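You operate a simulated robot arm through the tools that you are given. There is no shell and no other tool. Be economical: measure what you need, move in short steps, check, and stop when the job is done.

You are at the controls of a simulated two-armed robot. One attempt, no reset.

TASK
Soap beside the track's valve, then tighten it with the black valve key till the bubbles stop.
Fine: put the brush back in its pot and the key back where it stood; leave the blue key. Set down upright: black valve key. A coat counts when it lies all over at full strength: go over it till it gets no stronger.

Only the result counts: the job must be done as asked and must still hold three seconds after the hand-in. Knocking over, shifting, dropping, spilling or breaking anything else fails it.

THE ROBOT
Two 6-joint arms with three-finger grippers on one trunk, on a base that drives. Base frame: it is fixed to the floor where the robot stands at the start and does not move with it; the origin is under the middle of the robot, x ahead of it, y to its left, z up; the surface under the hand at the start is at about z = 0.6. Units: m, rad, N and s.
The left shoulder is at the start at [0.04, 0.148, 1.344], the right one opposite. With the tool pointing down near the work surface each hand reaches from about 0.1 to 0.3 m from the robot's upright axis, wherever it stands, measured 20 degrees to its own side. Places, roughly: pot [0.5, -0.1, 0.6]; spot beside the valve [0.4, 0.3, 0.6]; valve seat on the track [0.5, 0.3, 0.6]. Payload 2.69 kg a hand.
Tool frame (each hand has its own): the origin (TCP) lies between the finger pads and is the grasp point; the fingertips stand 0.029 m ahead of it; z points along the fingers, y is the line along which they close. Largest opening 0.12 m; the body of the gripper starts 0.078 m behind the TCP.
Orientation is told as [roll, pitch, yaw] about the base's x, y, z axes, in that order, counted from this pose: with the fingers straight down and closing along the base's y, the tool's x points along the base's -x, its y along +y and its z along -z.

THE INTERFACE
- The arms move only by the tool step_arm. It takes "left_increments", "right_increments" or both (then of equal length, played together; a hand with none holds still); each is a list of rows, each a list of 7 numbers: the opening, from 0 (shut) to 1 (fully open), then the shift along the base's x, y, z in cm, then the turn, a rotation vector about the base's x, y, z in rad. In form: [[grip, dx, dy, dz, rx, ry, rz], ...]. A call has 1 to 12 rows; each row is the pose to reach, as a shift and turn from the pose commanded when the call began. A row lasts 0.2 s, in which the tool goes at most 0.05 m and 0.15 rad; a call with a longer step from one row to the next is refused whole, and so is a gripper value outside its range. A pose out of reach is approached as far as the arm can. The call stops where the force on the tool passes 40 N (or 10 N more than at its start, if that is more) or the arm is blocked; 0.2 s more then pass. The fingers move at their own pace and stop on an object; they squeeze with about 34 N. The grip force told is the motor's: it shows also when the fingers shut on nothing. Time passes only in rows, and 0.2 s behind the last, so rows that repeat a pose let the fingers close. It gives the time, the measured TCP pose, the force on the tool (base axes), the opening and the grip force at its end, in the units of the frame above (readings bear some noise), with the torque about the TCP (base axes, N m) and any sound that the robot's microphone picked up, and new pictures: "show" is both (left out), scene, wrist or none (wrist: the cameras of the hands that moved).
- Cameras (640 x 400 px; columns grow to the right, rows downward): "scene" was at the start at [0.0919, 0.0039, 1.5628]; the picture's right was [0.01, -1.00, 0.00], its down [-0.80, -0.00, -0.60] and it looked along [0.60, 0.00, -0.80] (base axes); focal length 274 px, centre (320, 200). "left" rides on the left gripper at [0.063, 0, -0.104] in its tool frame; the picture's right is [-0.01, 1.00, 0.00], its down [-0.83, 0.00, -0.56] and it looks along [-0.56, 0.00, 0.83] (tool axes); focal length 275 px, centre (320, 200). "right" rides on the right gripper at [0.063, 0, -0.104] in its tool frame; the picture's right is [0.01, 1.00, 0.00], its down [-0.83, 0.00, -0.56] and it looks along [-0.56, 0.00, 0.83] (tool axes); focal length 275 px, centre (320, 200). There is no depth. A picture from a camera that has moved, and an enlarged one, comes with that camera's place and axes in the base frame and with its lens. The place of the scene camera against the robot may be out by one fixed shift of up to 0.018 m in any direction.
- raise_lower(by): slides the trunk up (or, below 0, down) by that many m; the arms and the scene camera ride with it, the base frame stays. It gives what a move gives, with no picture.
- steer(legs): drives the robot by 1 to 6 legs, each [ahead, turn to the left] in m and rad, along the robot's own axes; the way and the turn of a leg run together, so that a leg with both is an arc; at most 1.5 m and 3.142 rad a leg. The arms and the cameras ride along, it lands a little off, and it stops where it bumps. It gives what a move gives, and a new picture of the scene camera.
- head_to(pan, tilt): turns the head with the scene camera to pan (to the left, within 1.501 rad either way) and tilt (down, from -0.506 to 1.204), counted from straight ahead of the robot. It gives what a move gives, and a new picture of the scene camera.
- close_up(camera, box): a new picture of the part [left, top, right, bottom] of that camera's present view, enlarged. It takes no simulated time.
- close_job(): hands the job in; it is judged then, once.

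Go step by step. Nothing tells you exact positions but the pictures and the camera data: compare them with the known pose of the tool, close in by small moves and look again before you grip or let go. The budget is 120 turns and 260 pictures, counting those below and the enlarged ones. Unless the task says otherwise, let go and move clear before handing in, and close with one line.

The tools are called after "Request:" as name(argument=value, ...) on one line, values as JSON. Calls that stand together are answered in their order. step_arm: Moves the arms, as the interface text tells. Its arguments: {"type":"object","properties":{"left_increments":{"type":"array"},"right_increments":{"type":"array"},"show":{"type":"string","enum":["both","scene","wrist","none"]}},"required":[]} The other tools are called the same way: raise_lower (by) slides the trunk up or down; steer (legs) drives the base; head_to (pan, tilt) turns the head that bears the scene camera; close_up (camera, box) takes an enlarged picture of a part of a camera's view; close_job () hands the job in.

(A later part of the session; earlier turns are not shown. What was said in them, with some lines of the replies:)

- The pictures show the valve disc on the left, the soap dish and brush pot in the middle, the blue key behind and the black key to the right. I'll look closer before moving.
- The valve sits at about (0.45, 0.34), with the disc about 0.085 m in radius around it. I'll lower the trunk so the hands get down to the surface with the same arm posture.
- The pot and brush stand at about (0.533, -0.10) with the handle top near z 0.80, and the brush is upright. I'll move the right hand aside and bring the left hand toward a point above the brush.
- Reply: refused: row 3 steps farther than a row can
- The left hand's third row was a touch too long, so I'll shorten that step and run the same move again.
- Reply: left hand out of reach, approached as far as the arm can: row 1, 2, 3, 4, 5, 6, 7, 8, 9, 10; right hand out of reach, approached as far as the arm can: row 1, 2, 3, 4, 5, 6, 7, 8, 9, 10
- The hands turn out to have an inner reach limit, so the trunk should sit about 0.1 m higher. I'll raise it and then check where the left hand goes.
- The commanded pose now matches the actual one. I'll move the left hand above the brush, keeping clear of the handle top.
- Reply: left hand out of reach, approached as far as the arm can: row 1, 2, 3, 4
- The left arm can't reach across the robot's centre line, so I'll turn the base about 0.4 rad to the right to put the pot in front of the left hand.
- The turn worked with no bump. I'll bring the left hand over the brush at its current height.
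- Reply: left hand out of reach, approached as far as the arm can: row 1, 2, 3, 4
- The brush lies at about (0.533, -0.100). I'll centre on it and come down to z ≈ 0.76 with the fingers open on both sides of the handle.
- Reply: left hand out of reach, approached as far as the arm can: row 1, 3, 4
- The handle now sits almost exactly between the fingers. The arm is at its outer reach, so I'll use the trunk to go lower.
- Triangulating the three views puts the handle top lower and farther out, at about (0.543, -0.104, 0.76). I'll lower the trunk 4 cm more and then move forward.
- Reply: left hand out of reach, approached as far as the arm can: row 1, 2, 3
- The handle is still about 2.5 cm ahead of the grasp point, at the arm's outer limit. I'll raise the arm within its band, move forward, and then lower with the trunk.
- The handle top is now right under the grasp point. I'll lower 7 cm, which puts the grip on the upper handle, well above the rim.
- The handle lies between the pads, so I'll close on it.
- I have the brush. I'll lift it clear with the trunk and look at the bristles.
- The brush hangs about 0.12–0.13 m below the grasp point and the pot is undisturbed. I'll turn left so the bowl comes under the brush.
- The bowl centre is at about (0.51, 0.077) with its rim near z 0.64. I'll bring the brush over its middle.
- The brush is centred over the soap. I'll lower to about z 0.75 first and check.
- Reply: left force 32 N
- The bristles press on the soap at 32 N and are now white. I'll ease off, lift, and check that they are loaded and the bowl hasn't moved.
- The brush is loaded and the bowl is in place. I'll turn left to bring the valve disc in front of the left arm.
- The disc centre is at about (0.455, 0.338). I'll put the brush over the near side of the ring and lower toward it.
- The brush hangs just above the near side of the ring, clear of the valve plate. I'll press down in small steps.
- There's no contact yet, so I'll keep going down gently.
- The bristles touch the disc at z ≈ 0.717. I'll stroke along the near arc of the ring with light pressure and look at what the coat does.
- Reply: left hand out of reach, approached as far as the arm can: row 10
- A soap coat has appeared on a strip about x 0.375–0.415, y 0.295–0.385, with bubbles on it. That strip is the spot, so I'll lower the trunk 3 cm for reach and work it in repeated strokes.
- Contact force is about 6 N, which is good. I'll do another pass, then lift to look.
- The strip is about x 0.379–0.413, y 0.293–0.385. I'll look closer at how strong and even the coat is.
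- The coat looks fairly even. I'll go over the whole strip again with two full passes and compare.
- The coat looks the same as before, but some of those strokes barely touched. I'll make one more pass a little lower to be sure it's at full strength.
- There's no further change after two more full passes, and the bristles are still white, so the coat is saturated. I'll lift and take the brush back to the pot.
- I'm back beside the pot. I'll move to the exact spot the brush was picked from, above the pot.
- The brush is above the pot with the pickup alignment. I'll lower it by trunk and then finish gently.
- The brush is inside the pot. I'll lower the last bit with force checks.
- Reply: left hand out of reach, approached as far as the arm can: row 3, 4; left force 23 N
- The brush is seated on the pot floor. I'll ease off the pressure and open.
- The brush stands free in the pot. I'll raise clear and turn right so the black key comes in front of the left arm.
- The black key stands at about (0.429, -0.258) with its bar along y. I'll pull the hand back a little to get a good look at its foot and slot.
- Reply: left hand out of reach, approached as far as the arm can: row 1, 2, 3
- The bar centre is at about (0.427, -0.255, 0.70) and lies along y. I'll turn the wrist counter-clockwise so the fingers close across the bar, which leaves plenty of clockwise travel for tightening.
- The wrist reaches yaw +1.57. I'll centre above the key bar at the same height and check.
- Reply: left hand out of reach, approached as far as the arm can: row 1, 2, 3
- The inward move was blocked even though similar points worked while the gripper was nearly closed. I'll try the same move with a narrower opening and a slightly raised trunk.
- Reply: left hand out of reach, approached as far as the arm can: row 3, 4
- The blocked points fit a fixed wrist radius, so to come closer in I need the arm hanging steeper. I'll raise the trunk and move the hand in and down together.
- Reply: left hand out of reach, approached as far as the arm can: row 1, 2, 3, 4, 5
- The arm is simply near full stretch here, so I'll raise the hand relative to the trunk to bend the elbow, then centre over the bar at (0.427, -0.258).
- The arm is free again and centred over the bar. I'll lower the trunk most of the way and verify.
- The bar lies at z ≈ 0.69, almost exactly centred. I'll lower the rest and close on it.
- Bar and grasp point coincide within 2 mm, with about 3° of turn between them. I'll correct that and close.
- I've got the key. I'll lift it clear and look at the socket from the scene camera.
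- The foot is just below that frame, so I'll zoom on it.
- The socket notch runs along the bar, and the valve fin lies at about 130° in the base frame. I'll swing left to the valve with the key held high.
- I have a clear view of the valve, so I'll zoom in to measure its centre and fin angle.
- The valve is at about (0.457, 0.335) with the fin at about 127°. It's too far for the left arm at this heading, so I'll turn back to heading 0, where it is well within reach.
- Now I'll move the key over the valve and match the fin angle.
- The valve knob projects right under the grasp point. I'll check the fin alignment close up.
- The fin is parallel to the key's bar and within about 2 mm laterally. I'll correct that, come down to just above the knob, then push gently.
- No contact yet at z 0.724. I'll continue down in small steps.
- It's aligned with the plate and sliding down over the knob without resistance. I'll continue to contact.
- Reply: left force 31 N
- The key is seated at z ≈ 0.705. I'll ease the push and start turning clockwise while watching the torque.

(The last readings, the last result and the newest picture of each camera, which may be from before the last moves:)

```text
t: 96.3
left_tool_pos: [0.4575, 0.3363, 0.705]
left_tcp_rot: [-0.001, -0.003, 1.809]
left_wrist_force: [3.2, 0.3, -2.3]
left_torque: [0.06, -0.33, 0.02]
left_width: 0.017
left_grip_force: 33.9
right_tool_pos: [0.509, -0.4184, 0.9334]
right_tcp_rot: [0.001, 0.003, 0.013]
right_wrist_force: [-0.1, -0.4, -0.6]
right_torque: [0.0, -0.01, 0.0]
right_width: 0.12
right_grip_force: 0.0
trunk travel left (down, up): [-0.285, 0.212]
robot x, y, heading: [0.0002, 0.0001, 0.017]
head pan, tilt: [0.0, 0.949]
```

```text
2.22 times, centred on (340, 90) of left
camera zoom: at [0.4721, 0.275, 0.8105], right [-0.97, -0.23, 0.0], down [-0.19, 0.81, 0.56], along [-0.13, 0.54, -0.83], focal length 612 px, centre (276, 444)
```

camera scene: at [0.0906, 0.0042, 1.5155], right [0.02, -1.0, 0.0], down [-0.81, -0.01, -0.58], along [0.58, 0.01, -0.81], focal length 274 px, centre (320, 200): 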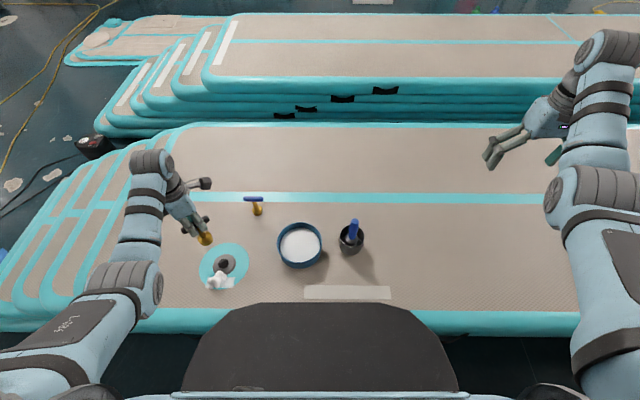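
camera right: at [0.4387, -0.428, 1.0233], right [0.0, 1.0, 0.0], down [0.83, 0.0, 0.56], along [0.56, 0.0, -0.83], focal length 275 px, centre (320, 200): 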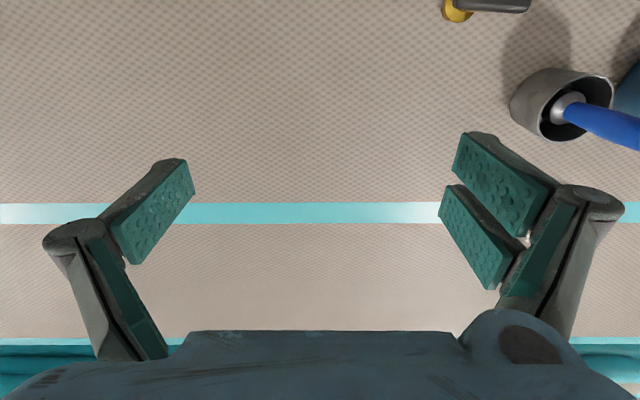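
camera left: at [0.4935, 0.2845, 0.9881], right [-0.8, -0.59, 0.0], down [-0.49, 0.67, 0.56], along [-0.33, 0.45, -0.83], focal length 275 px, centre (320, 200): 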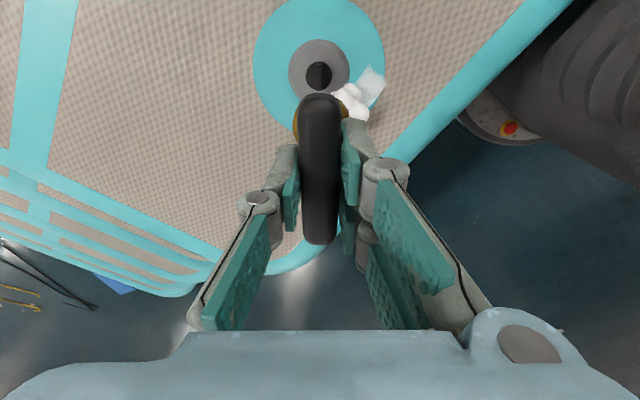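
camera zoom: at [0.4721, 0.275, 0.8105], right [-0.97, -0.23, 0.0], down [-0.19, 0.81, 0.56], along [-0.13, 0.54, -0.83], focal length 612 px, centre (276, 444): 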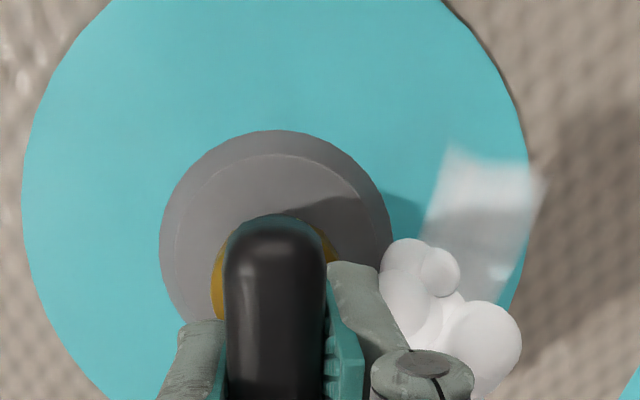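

Torque is low so far and the foam is still there. I'll keep turning with slight downward pressure.

Request:
step_arm(left_increments=[[0, 0, 0, -0.2, 0, 0, -0.1], [0, 0, 0, -0.3, 0, 0, -0.2], [0, 0, 0, -0.3, 0, 0, -0.3], [0, 0, 0, -0.3, 0, 0, -0.4], [0, 0, 0, -0.3, 0, 0, -0.5], [0, 0, 0, -0.3, 0, 0, -0.6]], show="none")

Request:
close_up(camera="scene", box=[190, 210, 250, 255])

Request:
close_up(camera="left", box=[220, 0, 460, 180])

```text
t: 97.7
left_tool_pos: [0.4559, 0.3364, 0.7032]
left_tcp_rot: [-0.004, -0.003, 1.211]
left_wrist_force: [2.5, 4.1, 14.5]
left_torque: [0.12, -0.35, 0.04]
left_width: 0.0168
left_grip_force: 33.8
right_tool_pos: [0.5073, -0.4199, 0.9344]
right_tcp_rot: [0.003, 0.001, 0.012]
right_wrist_force: [-0.1, 0.4, -0.3]
right_torque: [-0.05, -0.01, -0.04]
right_width: 0.12
right_grip_force: 0.1
trunk travel left (down, up): [-0.285, 0.212]
robot x, y, heading: [0.0001, -0.0021, 0.015]
head pan, tilt: [0.0, 0.949]
```

```text
8.89 times, centred on (220, 232) of scene
camera zoom: at [0.0886, 0.0036, 1.3753], right [0.02, -1.0, 0.0], down [-0.81, -0.01, -0.58], along [0.58, 0.01, -0.81], focal length 2438 px, centre (1209, -89)
```

zoom: 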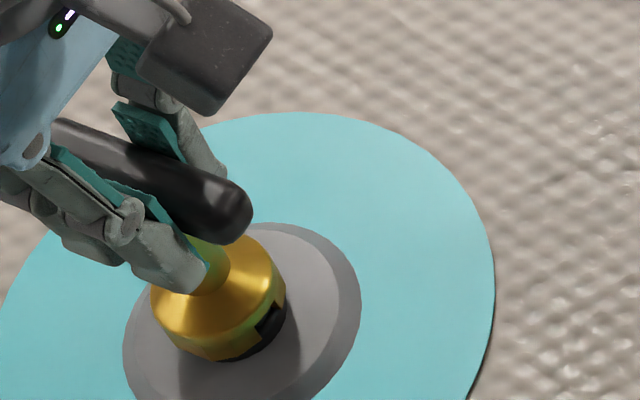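

```text
2.22 times, centred on (340, 90) of left
camera zoom: at [0.4339, 0.2772, 0.8088], right [-0.93, 0.36, 0.0], down [0.29, 0.78, 0.56], along [0.2, 0.52, -0.83], focal length 612 px, centre (276, 444)
```

zoom: 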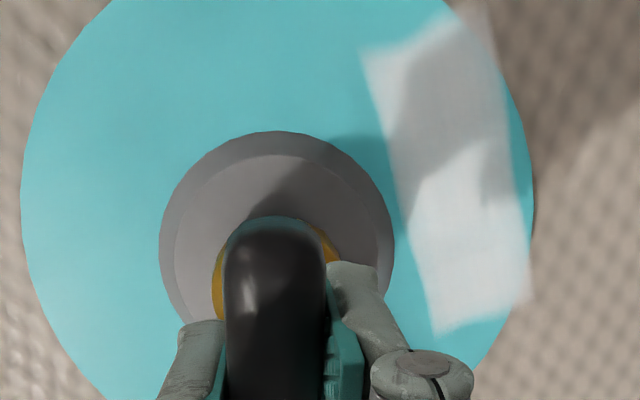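

The bubbles have stopped, with the notch visibly engaged on the fin, and the coat is evenly white. I'll ease off, wait a moment and check that they stay gone.

Request:
step_arm(left_increments=[[0, 0, 0, 0.4, 0, 0, 0], [0, 0, 0, 0.4, 0, 0, 0], [0, 0, 0, 0.4, 0, 0, 0], [0, 0, 0, 0.4, 0, 0, 0], [0, 0, 0, 0.4, 0, 0, 0], [0, 0, 0, 0.4, 0, 0, 0], [0, 0, 0, 0.4, 0, 0, 0], [0, 0, 0, 0.4, 0, 0, 0]], show="none")

Request:
close_up(camera="left", box=[220, 0, 460, 180])

```text
t: 99.5
left_tool_pos: [0.4575, 0.3361, 0.7068]
left_tcp_rot: [-0.001, 0.0, 1.213]
left_wrist_force: [0.6, -0.2, -2.2]
left_torque: [-0.03, 0.02, -0.01]
left_width: 0.017
left_grip_force: 33.7
right_tool_pos: [0.5089, -0.4199, 0.9336]
right_tcp_rot: [0.0, 0.004, 0.012]
right_wrist_force: [-0.1, -0.7, -0.8]
right_torque: [0.03, 0.01, 0.02]
right_width: 0.1204
right_grip_force: 0.0
trunk travel left (down, up): [-0.285, 0.212]
robot x, y, heading: [0.0013, 0.0017, 0.018]
head pan, tilt: [0.0, 0.949]
```

```text
2.22 times, centred on (340, 90) of left
camera zoom: at [0.4349, 0.2778, 0.8119], right [-0.93, 0.35, 0.0], down [0.29, 0.78, 0.56], along [0.2, 0.52, -0.83], focal length 612 px, centre (276, 444)
```

zoom: 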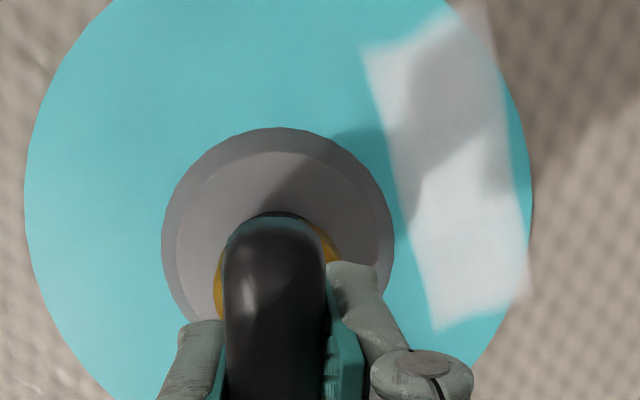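

No bubbles return. I'll lift the key off by trunk, bring the hand back to its carrying pose and restore the wrist turn.

Request:
raise_lower(by=0.175)

Request:
close_up(camera="left", box=[200, 0, 440, 180])

Request:
step_arm(left_increments=[[0, 0.4, -3.3, 0, 0, 0, 0.14], [0, 0.8, -6.8, 0, 0, 0, 0.28], [0, 1.2, -10.3, 0, 0, 0, 0.42], [0, 1.6, -13.8, 0, 0, 0, 0.56], [0, 2.0, -17.3, 0, 0, 0, 0.7], [0, 2.5, -20.6, 0, 0, 0, 0.84], [0, 2.5, -20.6, 0, 0, 0, 0.98], [0, 2.5, -20.6, 0, 0, 0, 1.1]], show="none")

Request:
close_up(camera="scene", box=[180, 180, 300, 270])

```text
t: 101.5
left_tool_pos: [0.4575, 0.3366, 0.8833]
left_tcp_rot: [0.0, -0.002, 1.212]
left_wrist_force: [-0.2, -0.4, -1.6]
left_torque: [-0.01, 0.04, -0.01]
left_width: 0.0168
left_grip_force: 33.8
right_tool_pos: [0.5093, -0.4191, 1.1105]
right_tcp_rot: [0.001, 0.004, 0.013]
right_wrist_force: [-0.2, -0.3, 0.6]
right_torque: [0.05, -0.03, 0.01]
right_width: 0.1201
right_grip_force: 0.1
trunk travel left (down, up): [-0.46, 0.037]
robot x, y, heading: [0.0011, 0.0004, 0.02]
head pan, tilt: [0.0, 0.949]
```

```text
2.22 times, centred on (320, 90) of left
camera zoom: at [0.435, 0.2778, 0.9877], right [-0.93, 0.35, 0.0], down [0.29, 0.78, 0.56], along [0.2, 0.52, -0.83], focal length 612 px, centre (320, 444)
```

zoom: 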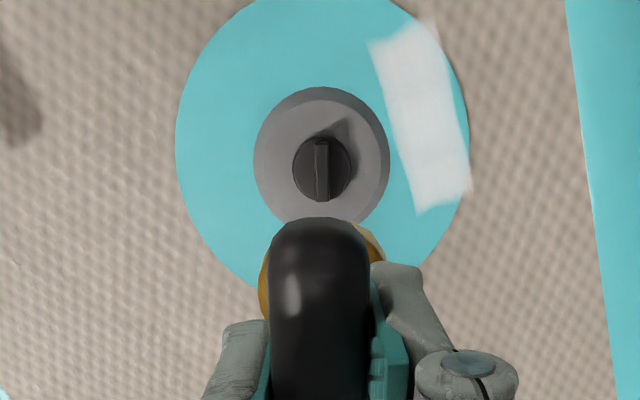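

```text
t: 103.3
left_tool_pos: [0.4822, 0.1298, 0.8822]
left_tcp_rot: [-0.002, -0.001, 2.316]
left_wrist_force: [0.9, -0.3, -1.6]
left_torque: [-0.02, 0.01, 0.0]
left_width: 0.0167
left_grip_force: 33.7
right_tool_pos: [0.5095, -0.4191, 1.1096]
right_tcp_rot: [0.001, 0.003, 0.012]
right_wrist_force: [0.1, 0.4, -0.2]
right_torque: [0.01, 0.02, 0.03]
right_width: 0.1196
right_grip_force: 0.1
trunk travel left (down, up): [-0.46, 0.037]
robot x, y, heading: [-0.0015, -0.0005, 0.014]
head pan, tilt: [0.0, 0.949]
```

```text
4.44 times, centred on (240, 225) of scene
camera zoom: at [0.0905, 0.0051, 1.5508], right [0.02, -1.0, 0.0], down [-0.81, -0.01, -0.58], along [0.58, 0.01, -0.81], focal length 1219 px, centre (676, 89)
```

zoom: 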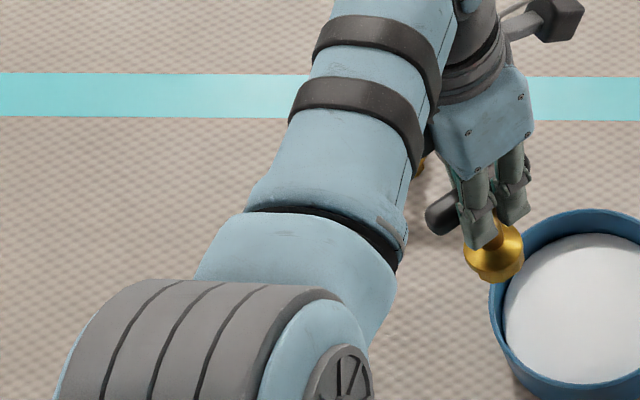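

The valve is turned and the coat is even. Now I'll swing right, back to the key's place.

Request:
steer(legs=[[0, -0.799]])

Request:
step_arm(left_increments=[[0, 0, 0, 0, 0, 0, 0]], show="wrist")

```text
t: 105.7
left_tool_pos: [0.4353, -0.2438, 0.8832]
left_tcp_rot: [-0.003, -0.001, 1.538]
left_wrist_force: [-0.5, -0.5, -1.0]
left_torque: [-0.02, -0.01, 0.03]
left_width: 0.0168
left_grip_force: 34.3
right_tool_pos: [0.0708, -0.6553, 1.1097]
right_tcp_rot: [0.002, 0.003, -0.761]
right_wrist_force: [0.6, 0.0, -0.2]
right_torque: [-0.01, 0.01, 0.01]
right_width: 0.1201
right_grip_force: 0.0
trunk travel left (down, up): [-0.46, 0.037]
robot x, y, heading: [-0.0013, -0.0014, -0.763]
head pan, tilt: [0.0, 0.949]
camera scene: at [0.0654, -0.0608, 1.5508], right [-0.69, -0.72, 0.0], down [-0.59, 0.56, -0.58], along [0.42, -0.4, -0.81], focal length 274 px, centre (320, 200)
```

scene: 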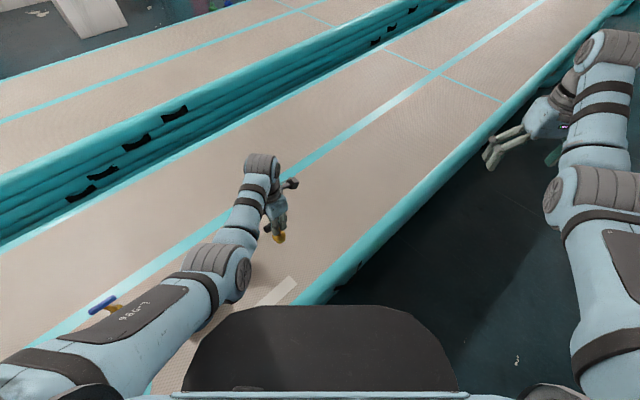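

```text
t: 106.1
left_tool_pos: [0.4341, -0.244, 0.8827]
left_tcp_rot: [-0.003, -0.003, 1.538]
left_wrist_force: [0.6, -0.9, -1.7]
left_torque: [-0.02, 0.01, -0.01]
left_width: 0.0167
left_grip_force: 34.2
right_tool_pos: [0.0696, -0.6555, 1.1102]
right_tcp_rot: [0.001, 0.002, -0.763]
right_wrist_force: [-0.8, -0.6, 0.2]
right_torque: [0.01, 0.0, 0.01]
right_width: 0.1201
right_grip_force: 0.1
trunk travel left (down, up): [-0.46, 0.037]
robot x, y, heading: [-0.0018, 0.0002, -0.762]
head pan, tilt: [0.0, 0.949]
camera left: at [0.4326, -0.3071, 0.9878], right [-1.0, 0.04, 0.0], down [0.03, 0.83, 0.56], along [0.02, 0.56, -0.83], focal length 275 px, centre (320, 200)
```

left: 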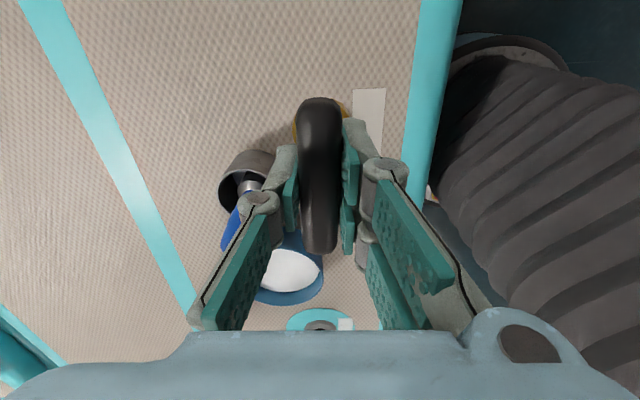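

The key has perhaps tilted a few degrees in the grip. I'll move to the pick-up pose and examine it from both cameras before lowering.

Request:
step_arm(left_increments=[[0, -0.65, -1.21, 0, 0, 0, -0.02], [0, -0.65, -1.21, 0, 0, 0, -0.02]], show="none")

Request:
raise_lower(by=-0.11)

Request:
close_up(camera="left", box=[220, 50, 420, 250])

Request:
close_up(camera="scene", box=[240, 190, 320, 250])

```text
t: 106.7
left_tool_pos: [0.4294, -0.2573, 0.8822]
left_tcp_rot: [-0.003, -0.001, 1.516]
left_wrist_force: [0.3, 0.6, -1.6]
left_torque: [-0.03, -0.03, -0.02]
left_width: 0.017
left_grip_force: 34.0
right_tool_pos: [0.0693, -0.6576, 1.1098]
right_tcp_rot: [0.003, 0.004, -0.762]
right_wrist_force: [-0.1, 0.5, -0.7]
right_torque: [-0.03, 0.0, 0.01]
right_width: 0.1197
right_grip_force: 0.0
trunk travel left (down, up): [-0.46, 0.037]
robot x, y, heading: [-0.0004, -0.0058, -0.756]
head pan, tilt: [0.0, 0.949]
```

```text
t: 108.1
left_tool_pos: [0.4292, -0.2571, 0.7709]
left_tcp_rot: [-0.003, -0.001, 1.516]
left_wrist_force: [-0.7, 0.0, -1.9]
left_torque: [0.0, 0.01, 0.01]
left_width: 0.0169
left_grip_force: 33.7
right_tool_pos: [0.0699, -0.6552, 0.9987]
right_tcp_rot: [0.001, 0.003, -0.763]
right_wrist_force: [-0.3, 0.6, -0.4]
right_torque: [-0.02, 0.01, -0.01]
right_width: 0.1202
right_grip_force: 0.1
trunk travel left (down, up): [-0.35, 0.147]
robot x, y, heading: [-0.0004, 0.0016, -0.762]
head pan, tilt: [0.0, 0.949]
```

```text
2.00 times, centred on (320, 150) of left
camera zoom: at [0.4253, -0.3191, 0.8764], right [-1.0, 0.06, 0.0], down [0.05, 0.83, 0.56], along [0.03, 0.56, -0.83], focal length 551 px, centre (320, 300)
```

zoom: 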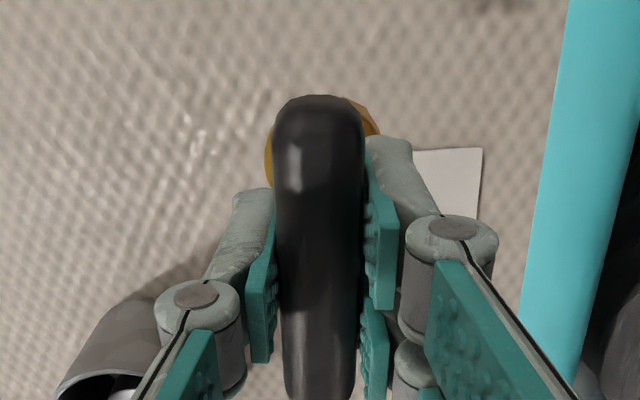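

```text
6.67 times, centred on (280, 220) of scene
camera zoom: at [0.0647, -0.0611, 1.4395], right [-0.69, -0.72, 0.0], down [-0.59, 0.56, -0.58], along [0.42, -0.4, -0.81], focal length 1828 px, centre (587, 67)
```

zoom: 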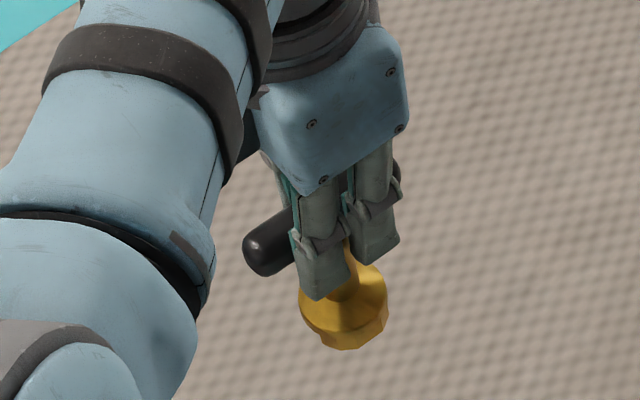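

Only a degree or two of tilt, with the foot about 3 mm toward +y. I'll compensate, lower to just above the surface, and finish with force feedback.

Request:
step_arm(left_increments=[[0, -0.12, -0.15, 0, 0, 0, 0]], show="none")

Request:
raise_lower(by=-0.066)

Request:
step_arm(left_increments=[[0, 0, 0, -0.3, 0, 0, 0], [0, 0, 0, -0.6, 0, 0, 0], [0, 0, 0, -0.9, 0, 0, 0], [0, 0, 0, -1.1, 0, 0, 0]], show="wrist")

```text
t: 108.5
left_tool_pos: [0.4279, -0.2588, 0.7707]
left_tcp_rot: [-0.002, -0.001, 1.516]
left_wrist_force: [-0.6, 0.8, -1.4]
left_torque: [0.01, -0.01, -0.01]
left_width: 0.0168
left_grip_force: 33.8
right_tool_pos: [0.0706, -0.6555, 0.9984]
right_tcp_rot: [0.002, 0.004, -0.761]
right_wrist_force: [-0.4, 0.6, 0.1]
right_torque: [0.0, -0.02, 0.0]
right_width: 0.1201
right_grip_force: 0.0
trunk travel left (down, up): [-0.35, 0.147]
robot x, y, heading: [0.0011, 0.0043, -0.761]
head pan, tilt: [0.0, 0.949]
```

```text
t: 109.6
left_tool_pos: [0.4277, -0.2583, 0.706]
left_tcp_rot: [-0.001, -0.001, 1.518]
left_wrist_force: [0.9, -1.2, -1.4]
left_torque: [-0.02, 0.01, -0.01]
left_width: 0.017
left_grip_force: 34.5
right_tool_pos: [0.0693, -0.6562, 0.933]
right_tcp_rot: [0.001, 0.004, -0.764]
right_wrist_force: [0.3, 1.0, 0.2]
right_torque: [-0.01, 0.02, 0.03]
right_width: 0.12
right_grip_force: 0.1
trunk travel left (down, up): [-0.284, 0.213]
robot x, y, heading: [0.0003, 0.0002, -0.759]
head pan, tilt: [0.0, 0.949]
```

```text
t: 110.6
left_tool_pos: [0.4271, -0.2593, 0.6946]
left_tcp_rot: [-0.005, -0.003, 1.516]
left_wrist_force: [0.5, 1.1, -1.1]
left_torque: [0.01, 0.02, 0.03]
left_width: 0.0169
left_grip_force: 34.3
right_tool_pos: [0.0695, -0.6558, 0.9329]
right_tcp_rot: [0.002, 0.004, -0.763]
right_wrist_force: [-0.7, -0.2, -0.9]
right_torque: [-0.01, -0.02, -0.01]
right_width: 0.1202
right_grip_force: 0.0
trunk travel left (down, up): [-0.284, 0.213]
robot x, y, heading: [0.0017, 0.0022, -0.761]
head pan, tilt: [0.0, 0.949]
camera left: at [0.424, -0.3212, 0.7999], right [-1.0, 0.06, 0.0], down [0.05, 0.83, 0.56], along [0.03, 0.56, -0.83], focal length 275 px, centre (320, 200)
```

left: 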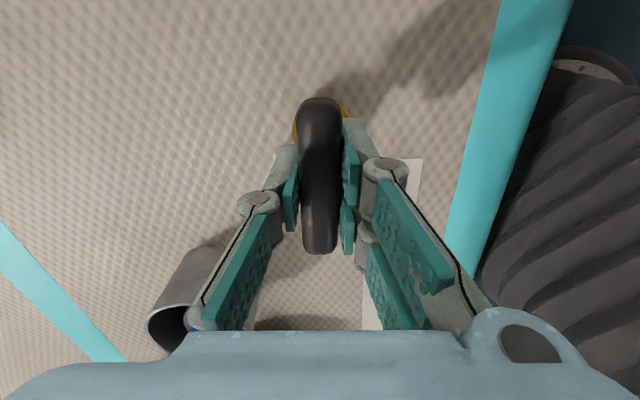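

No contact yet, so I'll go down a few more millimetres.

Request:
step_arm(left_increments=[[0, 0, 0, -0.15, 0, 0, 0], [0, 0, 0, -0.3, 0, 0, 0], [0, 0, 0, -0.45, 0, 0, 0], [0, 0, 0, -0.6, 0, 0, 0], [0, 0, 0, -0.7, 0, 0, 0]], show="wrist")

```text
t: 111.8
left_tool_pos: [0.4272, -0.2579, 0.6879]
left_tcp_rot: [-0.003, -0.002, 1.517]
left_wrist_force: [0.8, -0.1, 1.9]
left_torque: [-0.01, -0.04, 0.01]
left_width: 0.0169
left_grip_force: 33.3
right_tool_pos: [0.0701, -0.6552, 0.9325]
right_tcp_rot: [0.003, 0.003, -0.763]
right_wrist_force: [0.5, -0.4, 0.2]
right_torque: [0.0, 0.05, 0.0]
right_width: 0.1202
right_grip_force: 0.0
trunk travel left (down, up): [-0.284, 0.213]
robot x, y, heading: [-0.0007, 0.0017, -0.758]
head pan, tilt: [0.0, 0.949]
camera left: at [0.424, -0.3207, 0.7931], right [-1.0, 0.06, 0.0], down [0.05, 0.83, 0.56], along [0.03, 0.56, -0.83], focal length 275 px, centre (320, 200)
```

left: 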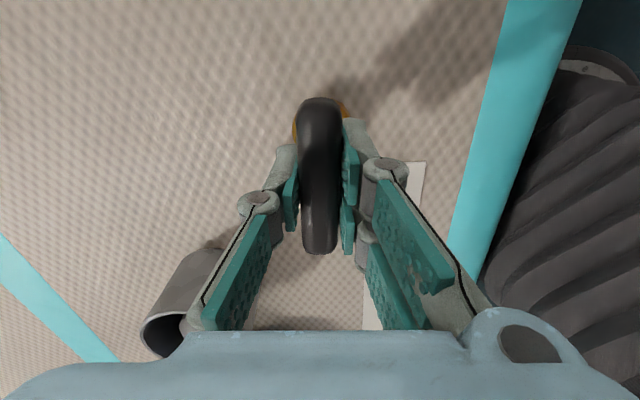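

Contact is just starting because the key slid up a few millimetres in the grip at the valve. I'll press a little to seat it flat, ease off, and open slowly.

Request:
step_arm(left_increments=[[0, 0, 0, -0.2, 0, 0, 0], [0, 0, 0, -0.3, 0, 0, 0], [0, 0, 0, -0.3, 0, 0, 0]], show="none")

Request:
step_arm(left_increments=[[0, 0, 0, 0.2, 0, 0, 0], [0.2, 0, 0, 0.2, 0, 0, 0], [0.35, 0, 0, 0.2, 0, 0, 0], [0.5, 0, 0, 0.2, 0, 0, 0], [0.5, 0, 0, 0.2, 0, 0, 0]], show="wrist")

```text
t: 112.6
left_tool_pos: [0.4261, -0.2581, 0.6877]
left_tcp_rot: [-0.006, 0.001, 1.516]
left_wrist_force: [-1.1, 1.9, 26.8]
left_torque: [0.01, -0.3, 0.0]
left_width: 0.0166
left_grip_force: 34.2
right_tool_pos: [0.0673, -0.654, 0.9351]
right_tcp_rot: [0.001, 0.001, -0.763]
right_wrist_force: [0.1, 0.6, 0.1]
right_torque: [0.0, -0.02, -0.01]
right_width: 0.1201
right_grip_force: 0.0
trunk travel left (down, up): [-0.284, 0.213]
robot x, y, heading: [0.0027, -0.001, -0.757]
head pan, tilt: [0.0, 0.949]
```

```text
t: 113.8
left_tool_pos: [0.4278, -0.258, 0.687]
left_tcp_rot: [-0.001, -0.002, 1.517]
left_wrist_force: [-0.8, -0.6, 0.1]
left_torque: [-0.01, 0.0, 0.01]
left_width: 0.06
left_grip_force: 0.1
right_tool_pos: [0.0699, -0.6553, 0.9337]
right_tcp_rot: [0.003, 0.003, -0.764]
right_wrist_force: [0.5, -1.2, -0.5]
right_torque: [-0.03, -0.02, -0.05]
right_width: 0.12
right_grip_force: 0.1
trunk travel left (down, up): [-0.284, 0.213]
robot x, y, heading: [0.0023, 0.0011, -0.757]
head pan, tilt: [0.0, 0.949]
camera left: at [0.4243, -0.3209, 0.7915], right [-1.0, 0.06, 0.0], down [0.05, 0.83, 0.56], along [0.03, 0.56, -0.83], focal length 275 px, centre (320, 200)
```

left: 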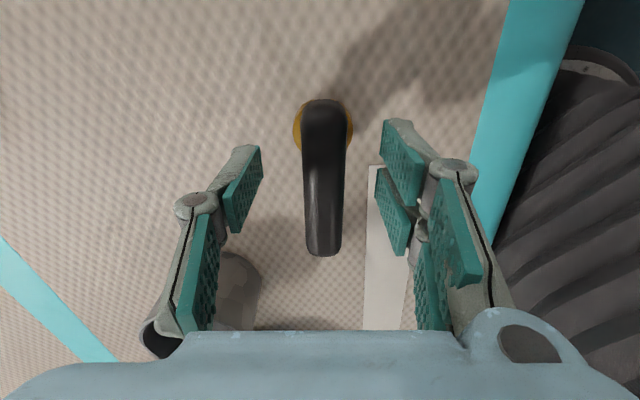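

The key stands freely. I'll raise straight up and check everything.

Request:
raise_lower(by=0.2)

Request:
step_arm(left_increments=[[0.5, 0, 0, 0, 0, 0, 0]], show="both")

Request:
close_up(camera="left", box=[260, 20, 400, 120])

```text
t: 116.0
left_tool_pos: [0.4284, -0.2583, 0.8867]
left_tcp_rot: [-0.003, -0.002, 1.517]
left_wrist_force: [-0.2, 0.7, 0.0]
left_torque: [-0.03, 0.0, 0.0]
left_width: 0.06
left_grip_force: 0.0
right_tool_pos: [0.0692, -0.656, 1.1332]
right_tcp_rot: [0.002, 0.003, -0.763]
right_wrist_force: [-0.2, -1.4, 0.4]
right_torque: [0.01, 0.01, 0.03]
right_width: 0.12
right_grip_force: 0.0
trunk travel left (down, up): [-0.484, 0.013]
robot x, y, heading: [-0.0024, 0.0006, -0.76]
head pan, tilt: [0.0, 0.949]
```

```text
t: 116.3
left_tool_pos: [0.4284, -0.2578, 0.8878]
left_tcp_rot: [0.0, -0.002, 1.515]
left_wrist_force: [-0.6, 0.0, 0.2]
left_torque: [0.03, 0.0, 0.0]
left_width: 0.0601
left_grip_force: 0.0
right_tool_pos: [0.0701, -0.6549, 1.1334]
right_tcp_rot: [0.002, 0.003, -0.762]
right_wrist_force: [-0.5, 0.3, 0.2]
right_torque: [-0.02, 0.04, -0.01]
right_width: 0.12
right_grip_force: 0.0
trunk travel left (down, up): [-0.484, 0.013]
robot x, y, heading: [0.0014, 0.0013, -0.757]
head pan, tilt: [0.0, 0.949]
camera scene: at [0.0645, -0.061, 1.5744], right [-0.69, -0.72, 0.0], down [-0.59, 0.56, -0.58], along [0.42, -0.4, -0.81], focal length 274 px, centre (320, 200)
camera left: at [0.4243, -0.3209, 0.9918], right [-1.0, 0.06, 0.0], down [0.05, 0.83, 0.56], along [0.03, 0.56, -0.83], focal length 275 px, centre (320, 200)
```

scene: 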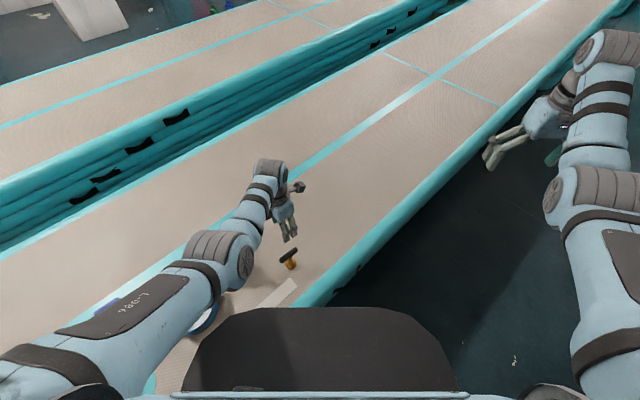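
left: 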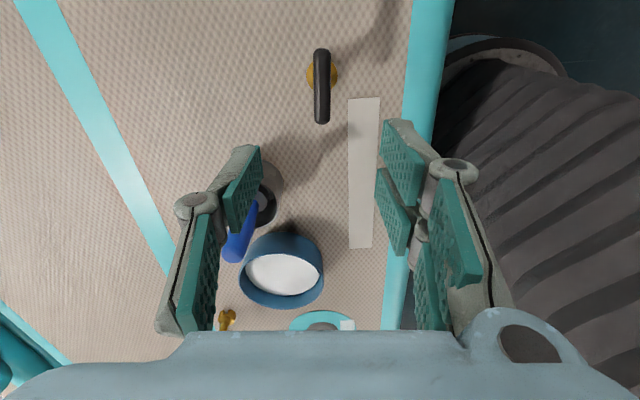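

```text
4.00 times, centred on (330, 70) of left
camera zoom: at [0.4243, -0.3209, 0.9918], right [-1.0, 0.06, 0.0], down [0.05, 0.83, 0.56], along [0.03, 0.56, -0.83], focal length 1101 px, centre (280, 720)
```

zoom: 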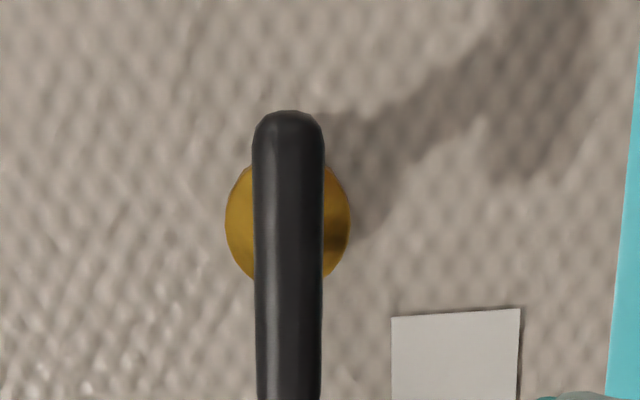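

The black key is upright on its old spot within a couple of millimetres. I'll turn back to the starting heading for a last look at the pot, the coat and the valve.

Request:
steer(legs=[[0, 0.3]])

Request:
head_to(pan=0.7, tilt=0.9)

Request:
close_up(camera="scene", box=[200, 150, 460, 310])

```text
t: 117.7
left_tool_pos: [0.4845, -0.1223, 0.887]
left_tcp_rot: [-0.003, -0.004, 1.815]
left_wrist_force: [0.3, -0.3, -0.7]
left_torque: [0.0, -0.01, 0.0]
left_width: 0.06
left_grip_force: 0.0
right_tool_pos: [0.2577, -0.6072, 1.1339]
right_tcp_rot: [0.001, 0.003, -0.463]
right_wrist_force: [-0.2, 0.6, 0.3]
right_torque: [-0.03, -0.03, 0.0]
right_width: 0.1197
right_grip_force: 0.1
trunk travel left (down, up): [-0.484, 0.013]
robot x, y, heading: [0.0015, -0.002, -0.464]
head pan, tilt: [0.0, 0.949]
camera scene: at [0.0799, -0.0396, 1.5744], right [-0.45, -0.9, 0.0], down [-0.73, 0.36, -0.58], along [0.52, -0.26, -0.81], focal length 274 px, centre (320, 200)
```

scene: 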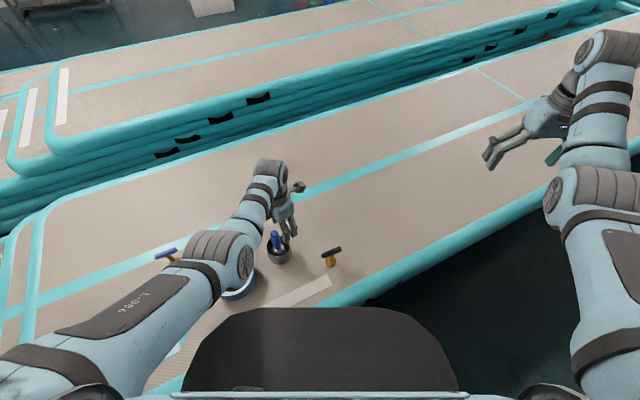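

```text
t: 118.8
left_tool_pos: [0.4841, -0.122, 0.8874]
left_tcp_rot: [-0.003, -0.002, 1.814]
left_wrist_force: [0.6, 0.0, 0.5]
left_torque: [-0.01, 0.0, -0.01]
left_width: 0.0602
left_grip_force: 0.0
right_tool_pos: [0.26, -0.6061, 1.1334]
right_tcp_rot: [0.003, 0.002, -0.465]
right_wrist_force: [0.2, -0.2, -0.3]
right_torque: [0.0, 0.0, -0.03]
right_width: 0.1197
right_grip_force: 0.0
trunk travel left (down, up): [-0.484, 0.013]
robot x, y, heading: [-0.0002, -0.0005, -0.459]
head pan, tilt: [0.7, 0.901]
camera scene: at [0.0888, 0.0116, 1.578], right [0.23, -0.97, 0.0], down [-0.76, -0.18, -0.62], along [0.6, 0.15, -0.78], focal length 274 px, centre (320, 200)
```

scene: 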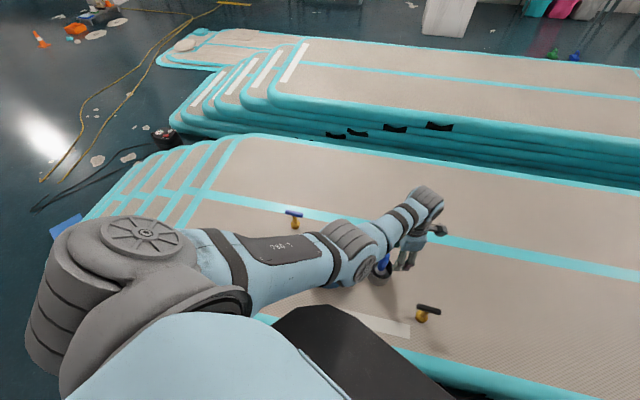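

```text
2.46 times, centred on (330, 230) of scene
camera zoom: at [0.0888, 0.0116, 1.578], right [0.23, -0.97, 0.0], down [-0.76, -0.18, -0.62], along [0.6, 0.15, -0.78], focal length 675 px, centre (295, 126)
```

zoom: 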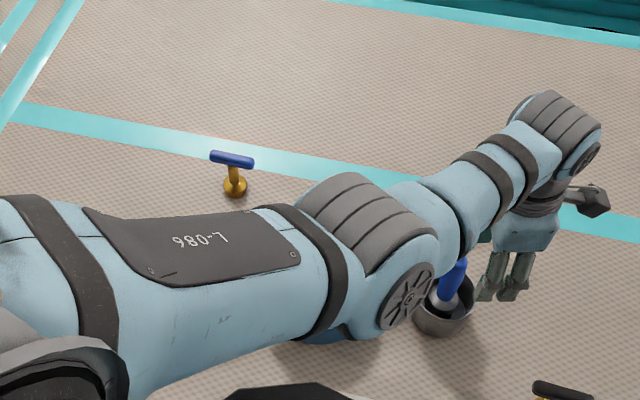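

The arm hides the valve from here. I'll turn left to the earlier viewpoint that showed it well.

Request:
steer(legs=[[0, 1.1]])

Request:
head_to(pan=-0.1, tilt=0.95)

Request:
close_up(camera="scene", box=[200, 150, 520, 350])

Request:
close_up(camera="left", box=[160, 0, 480, 200])

```text
t: 122.0
left_tool_pos: [0.3258, 0.3801, 0.8874]
left_tcp_rot: [-0.001, -0.002, 2.926]
left_wrist_force: [-0.1, -0.1, 0.4]
left_torque: [0.0, -0.01, -0.01]
left_width: 0.06
left_grip_force: 0.1
right_tool_pos: [0.6588, -0.0371, 1.1326]
right_tcp_rot: [0.004, 0.004, 0.647]
right_wrist_force: [-0.4, -0.1, 0.3]
right_torque: [-0.02, 0.01, -0.02]
right_width: 0.1199
right_grip_force: 0.0
trunk travel left (down, up): [-0.484, 0.013]
robot x, y, heading: [0.0031, -0.0023, 0.65]
head pan, tilt: [0.7, 0.901]
camera scene: at [0.0306, 0.0883, 1.5781], right [0.98, -0.22, 0.0], down [-0.17, -0.76, -0.62], along [0.14, 0.61, -0.78], focal length 274 px, centre (320, 200)
```

scene: 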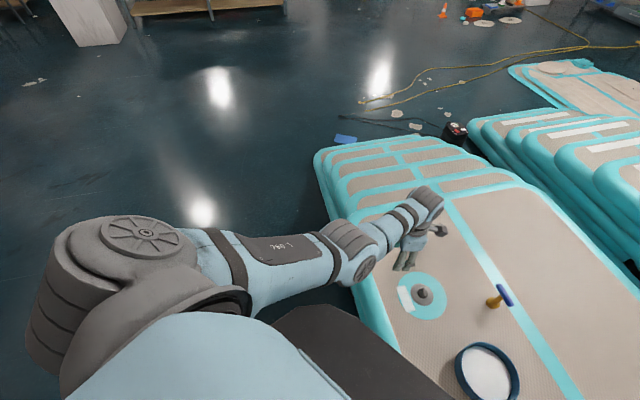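

```text
t: 123.1
left_tool_pos: [0.3245, 0.3808, 0.8863]
left_tcp_rot: [-0.002, -0.001, 2.925]
left_wrist_force: [-0.3, -0.5, 1.1]
left_torque: [0.04, 0.0, 0.01]
left_width: 0.0601
left_grip_force: 0.0
right_tool_pos: [0.6592, -0.0379, 1.1334]
right_tcp_rot: [0.002, 0.002, 0.645]
right_wrist_force: [-0.2, 0.4, 0.2]
right_torque: [0.02, 0.0, -0.02]
right_width: 0.1202
right_grip_force: 0.1
trunk travel left (down, up): [-0.484, 0.013]
robot x, y, heading: [-0.0029, 0.0017, 0.65]
head pan, tilt: [-0.099, 0.949]
camera scene: at [0.0757, 0.0533, 1.5744], right [0.52, -0.85, 0.0], down [-0.69, -0.42, -0.58], along [0.5, 0.3, -0.81], focal length 274 px, centre (320, 200)
```

scene: 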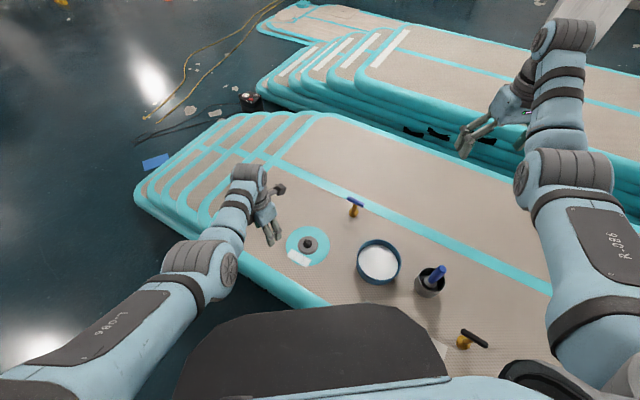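

```text
2.00 times, centred on (360, 250) of scene
camera zoom: at [0.0757, 0.0533, 1.5744], right [0.52, -0.85, 0.0], down [-0.69, -0.42, -0.58], along [0.5, 0.3, -0.81], focal length 548 px, centre (240, 100)
```

zoom: 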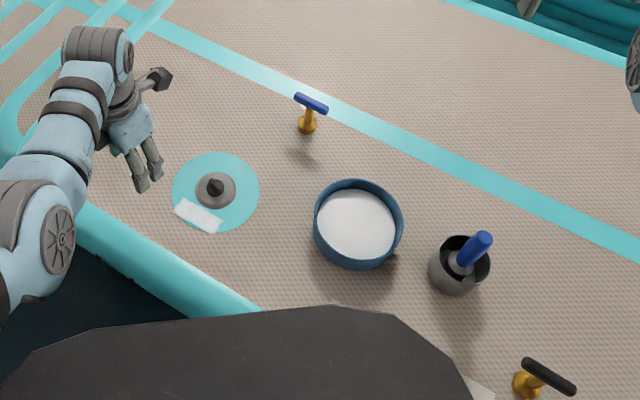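

```text
2.00 times, centred on (320, 100) of left
camera zoom: at [0.3861, 0.3666, 0.9918], right [-0.22, -0.98, 0.0], down [-0.81, 0.18, 0.56], along [-0.54, 0.12, -0.83], focal length 551 px, centre (320, 400)
```

zoom: 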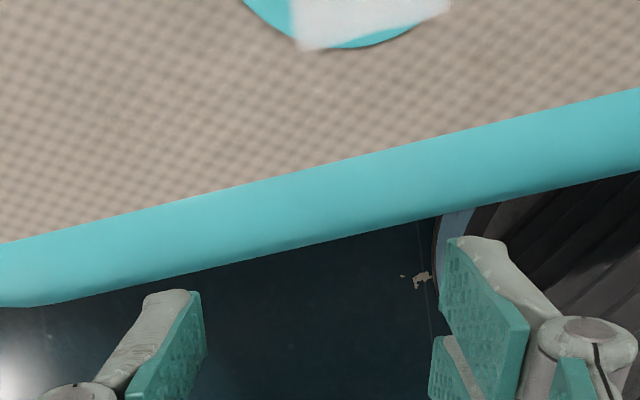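

Everything is in place: the brush is in its pot, both keys are standing, the coat is full and there are no bubbles. I'm handing it in.

Request:
close_job()

```text
The job is handed in.
```

The spot beside the valve is soaped evenly and the valve is tightened; the bubbles stopped and hadn't come back about 25 s later at my last look. The brush is back in its pot, the black key stands upright on its old spot to within a couple of millimetres, and I left the blue key alone.
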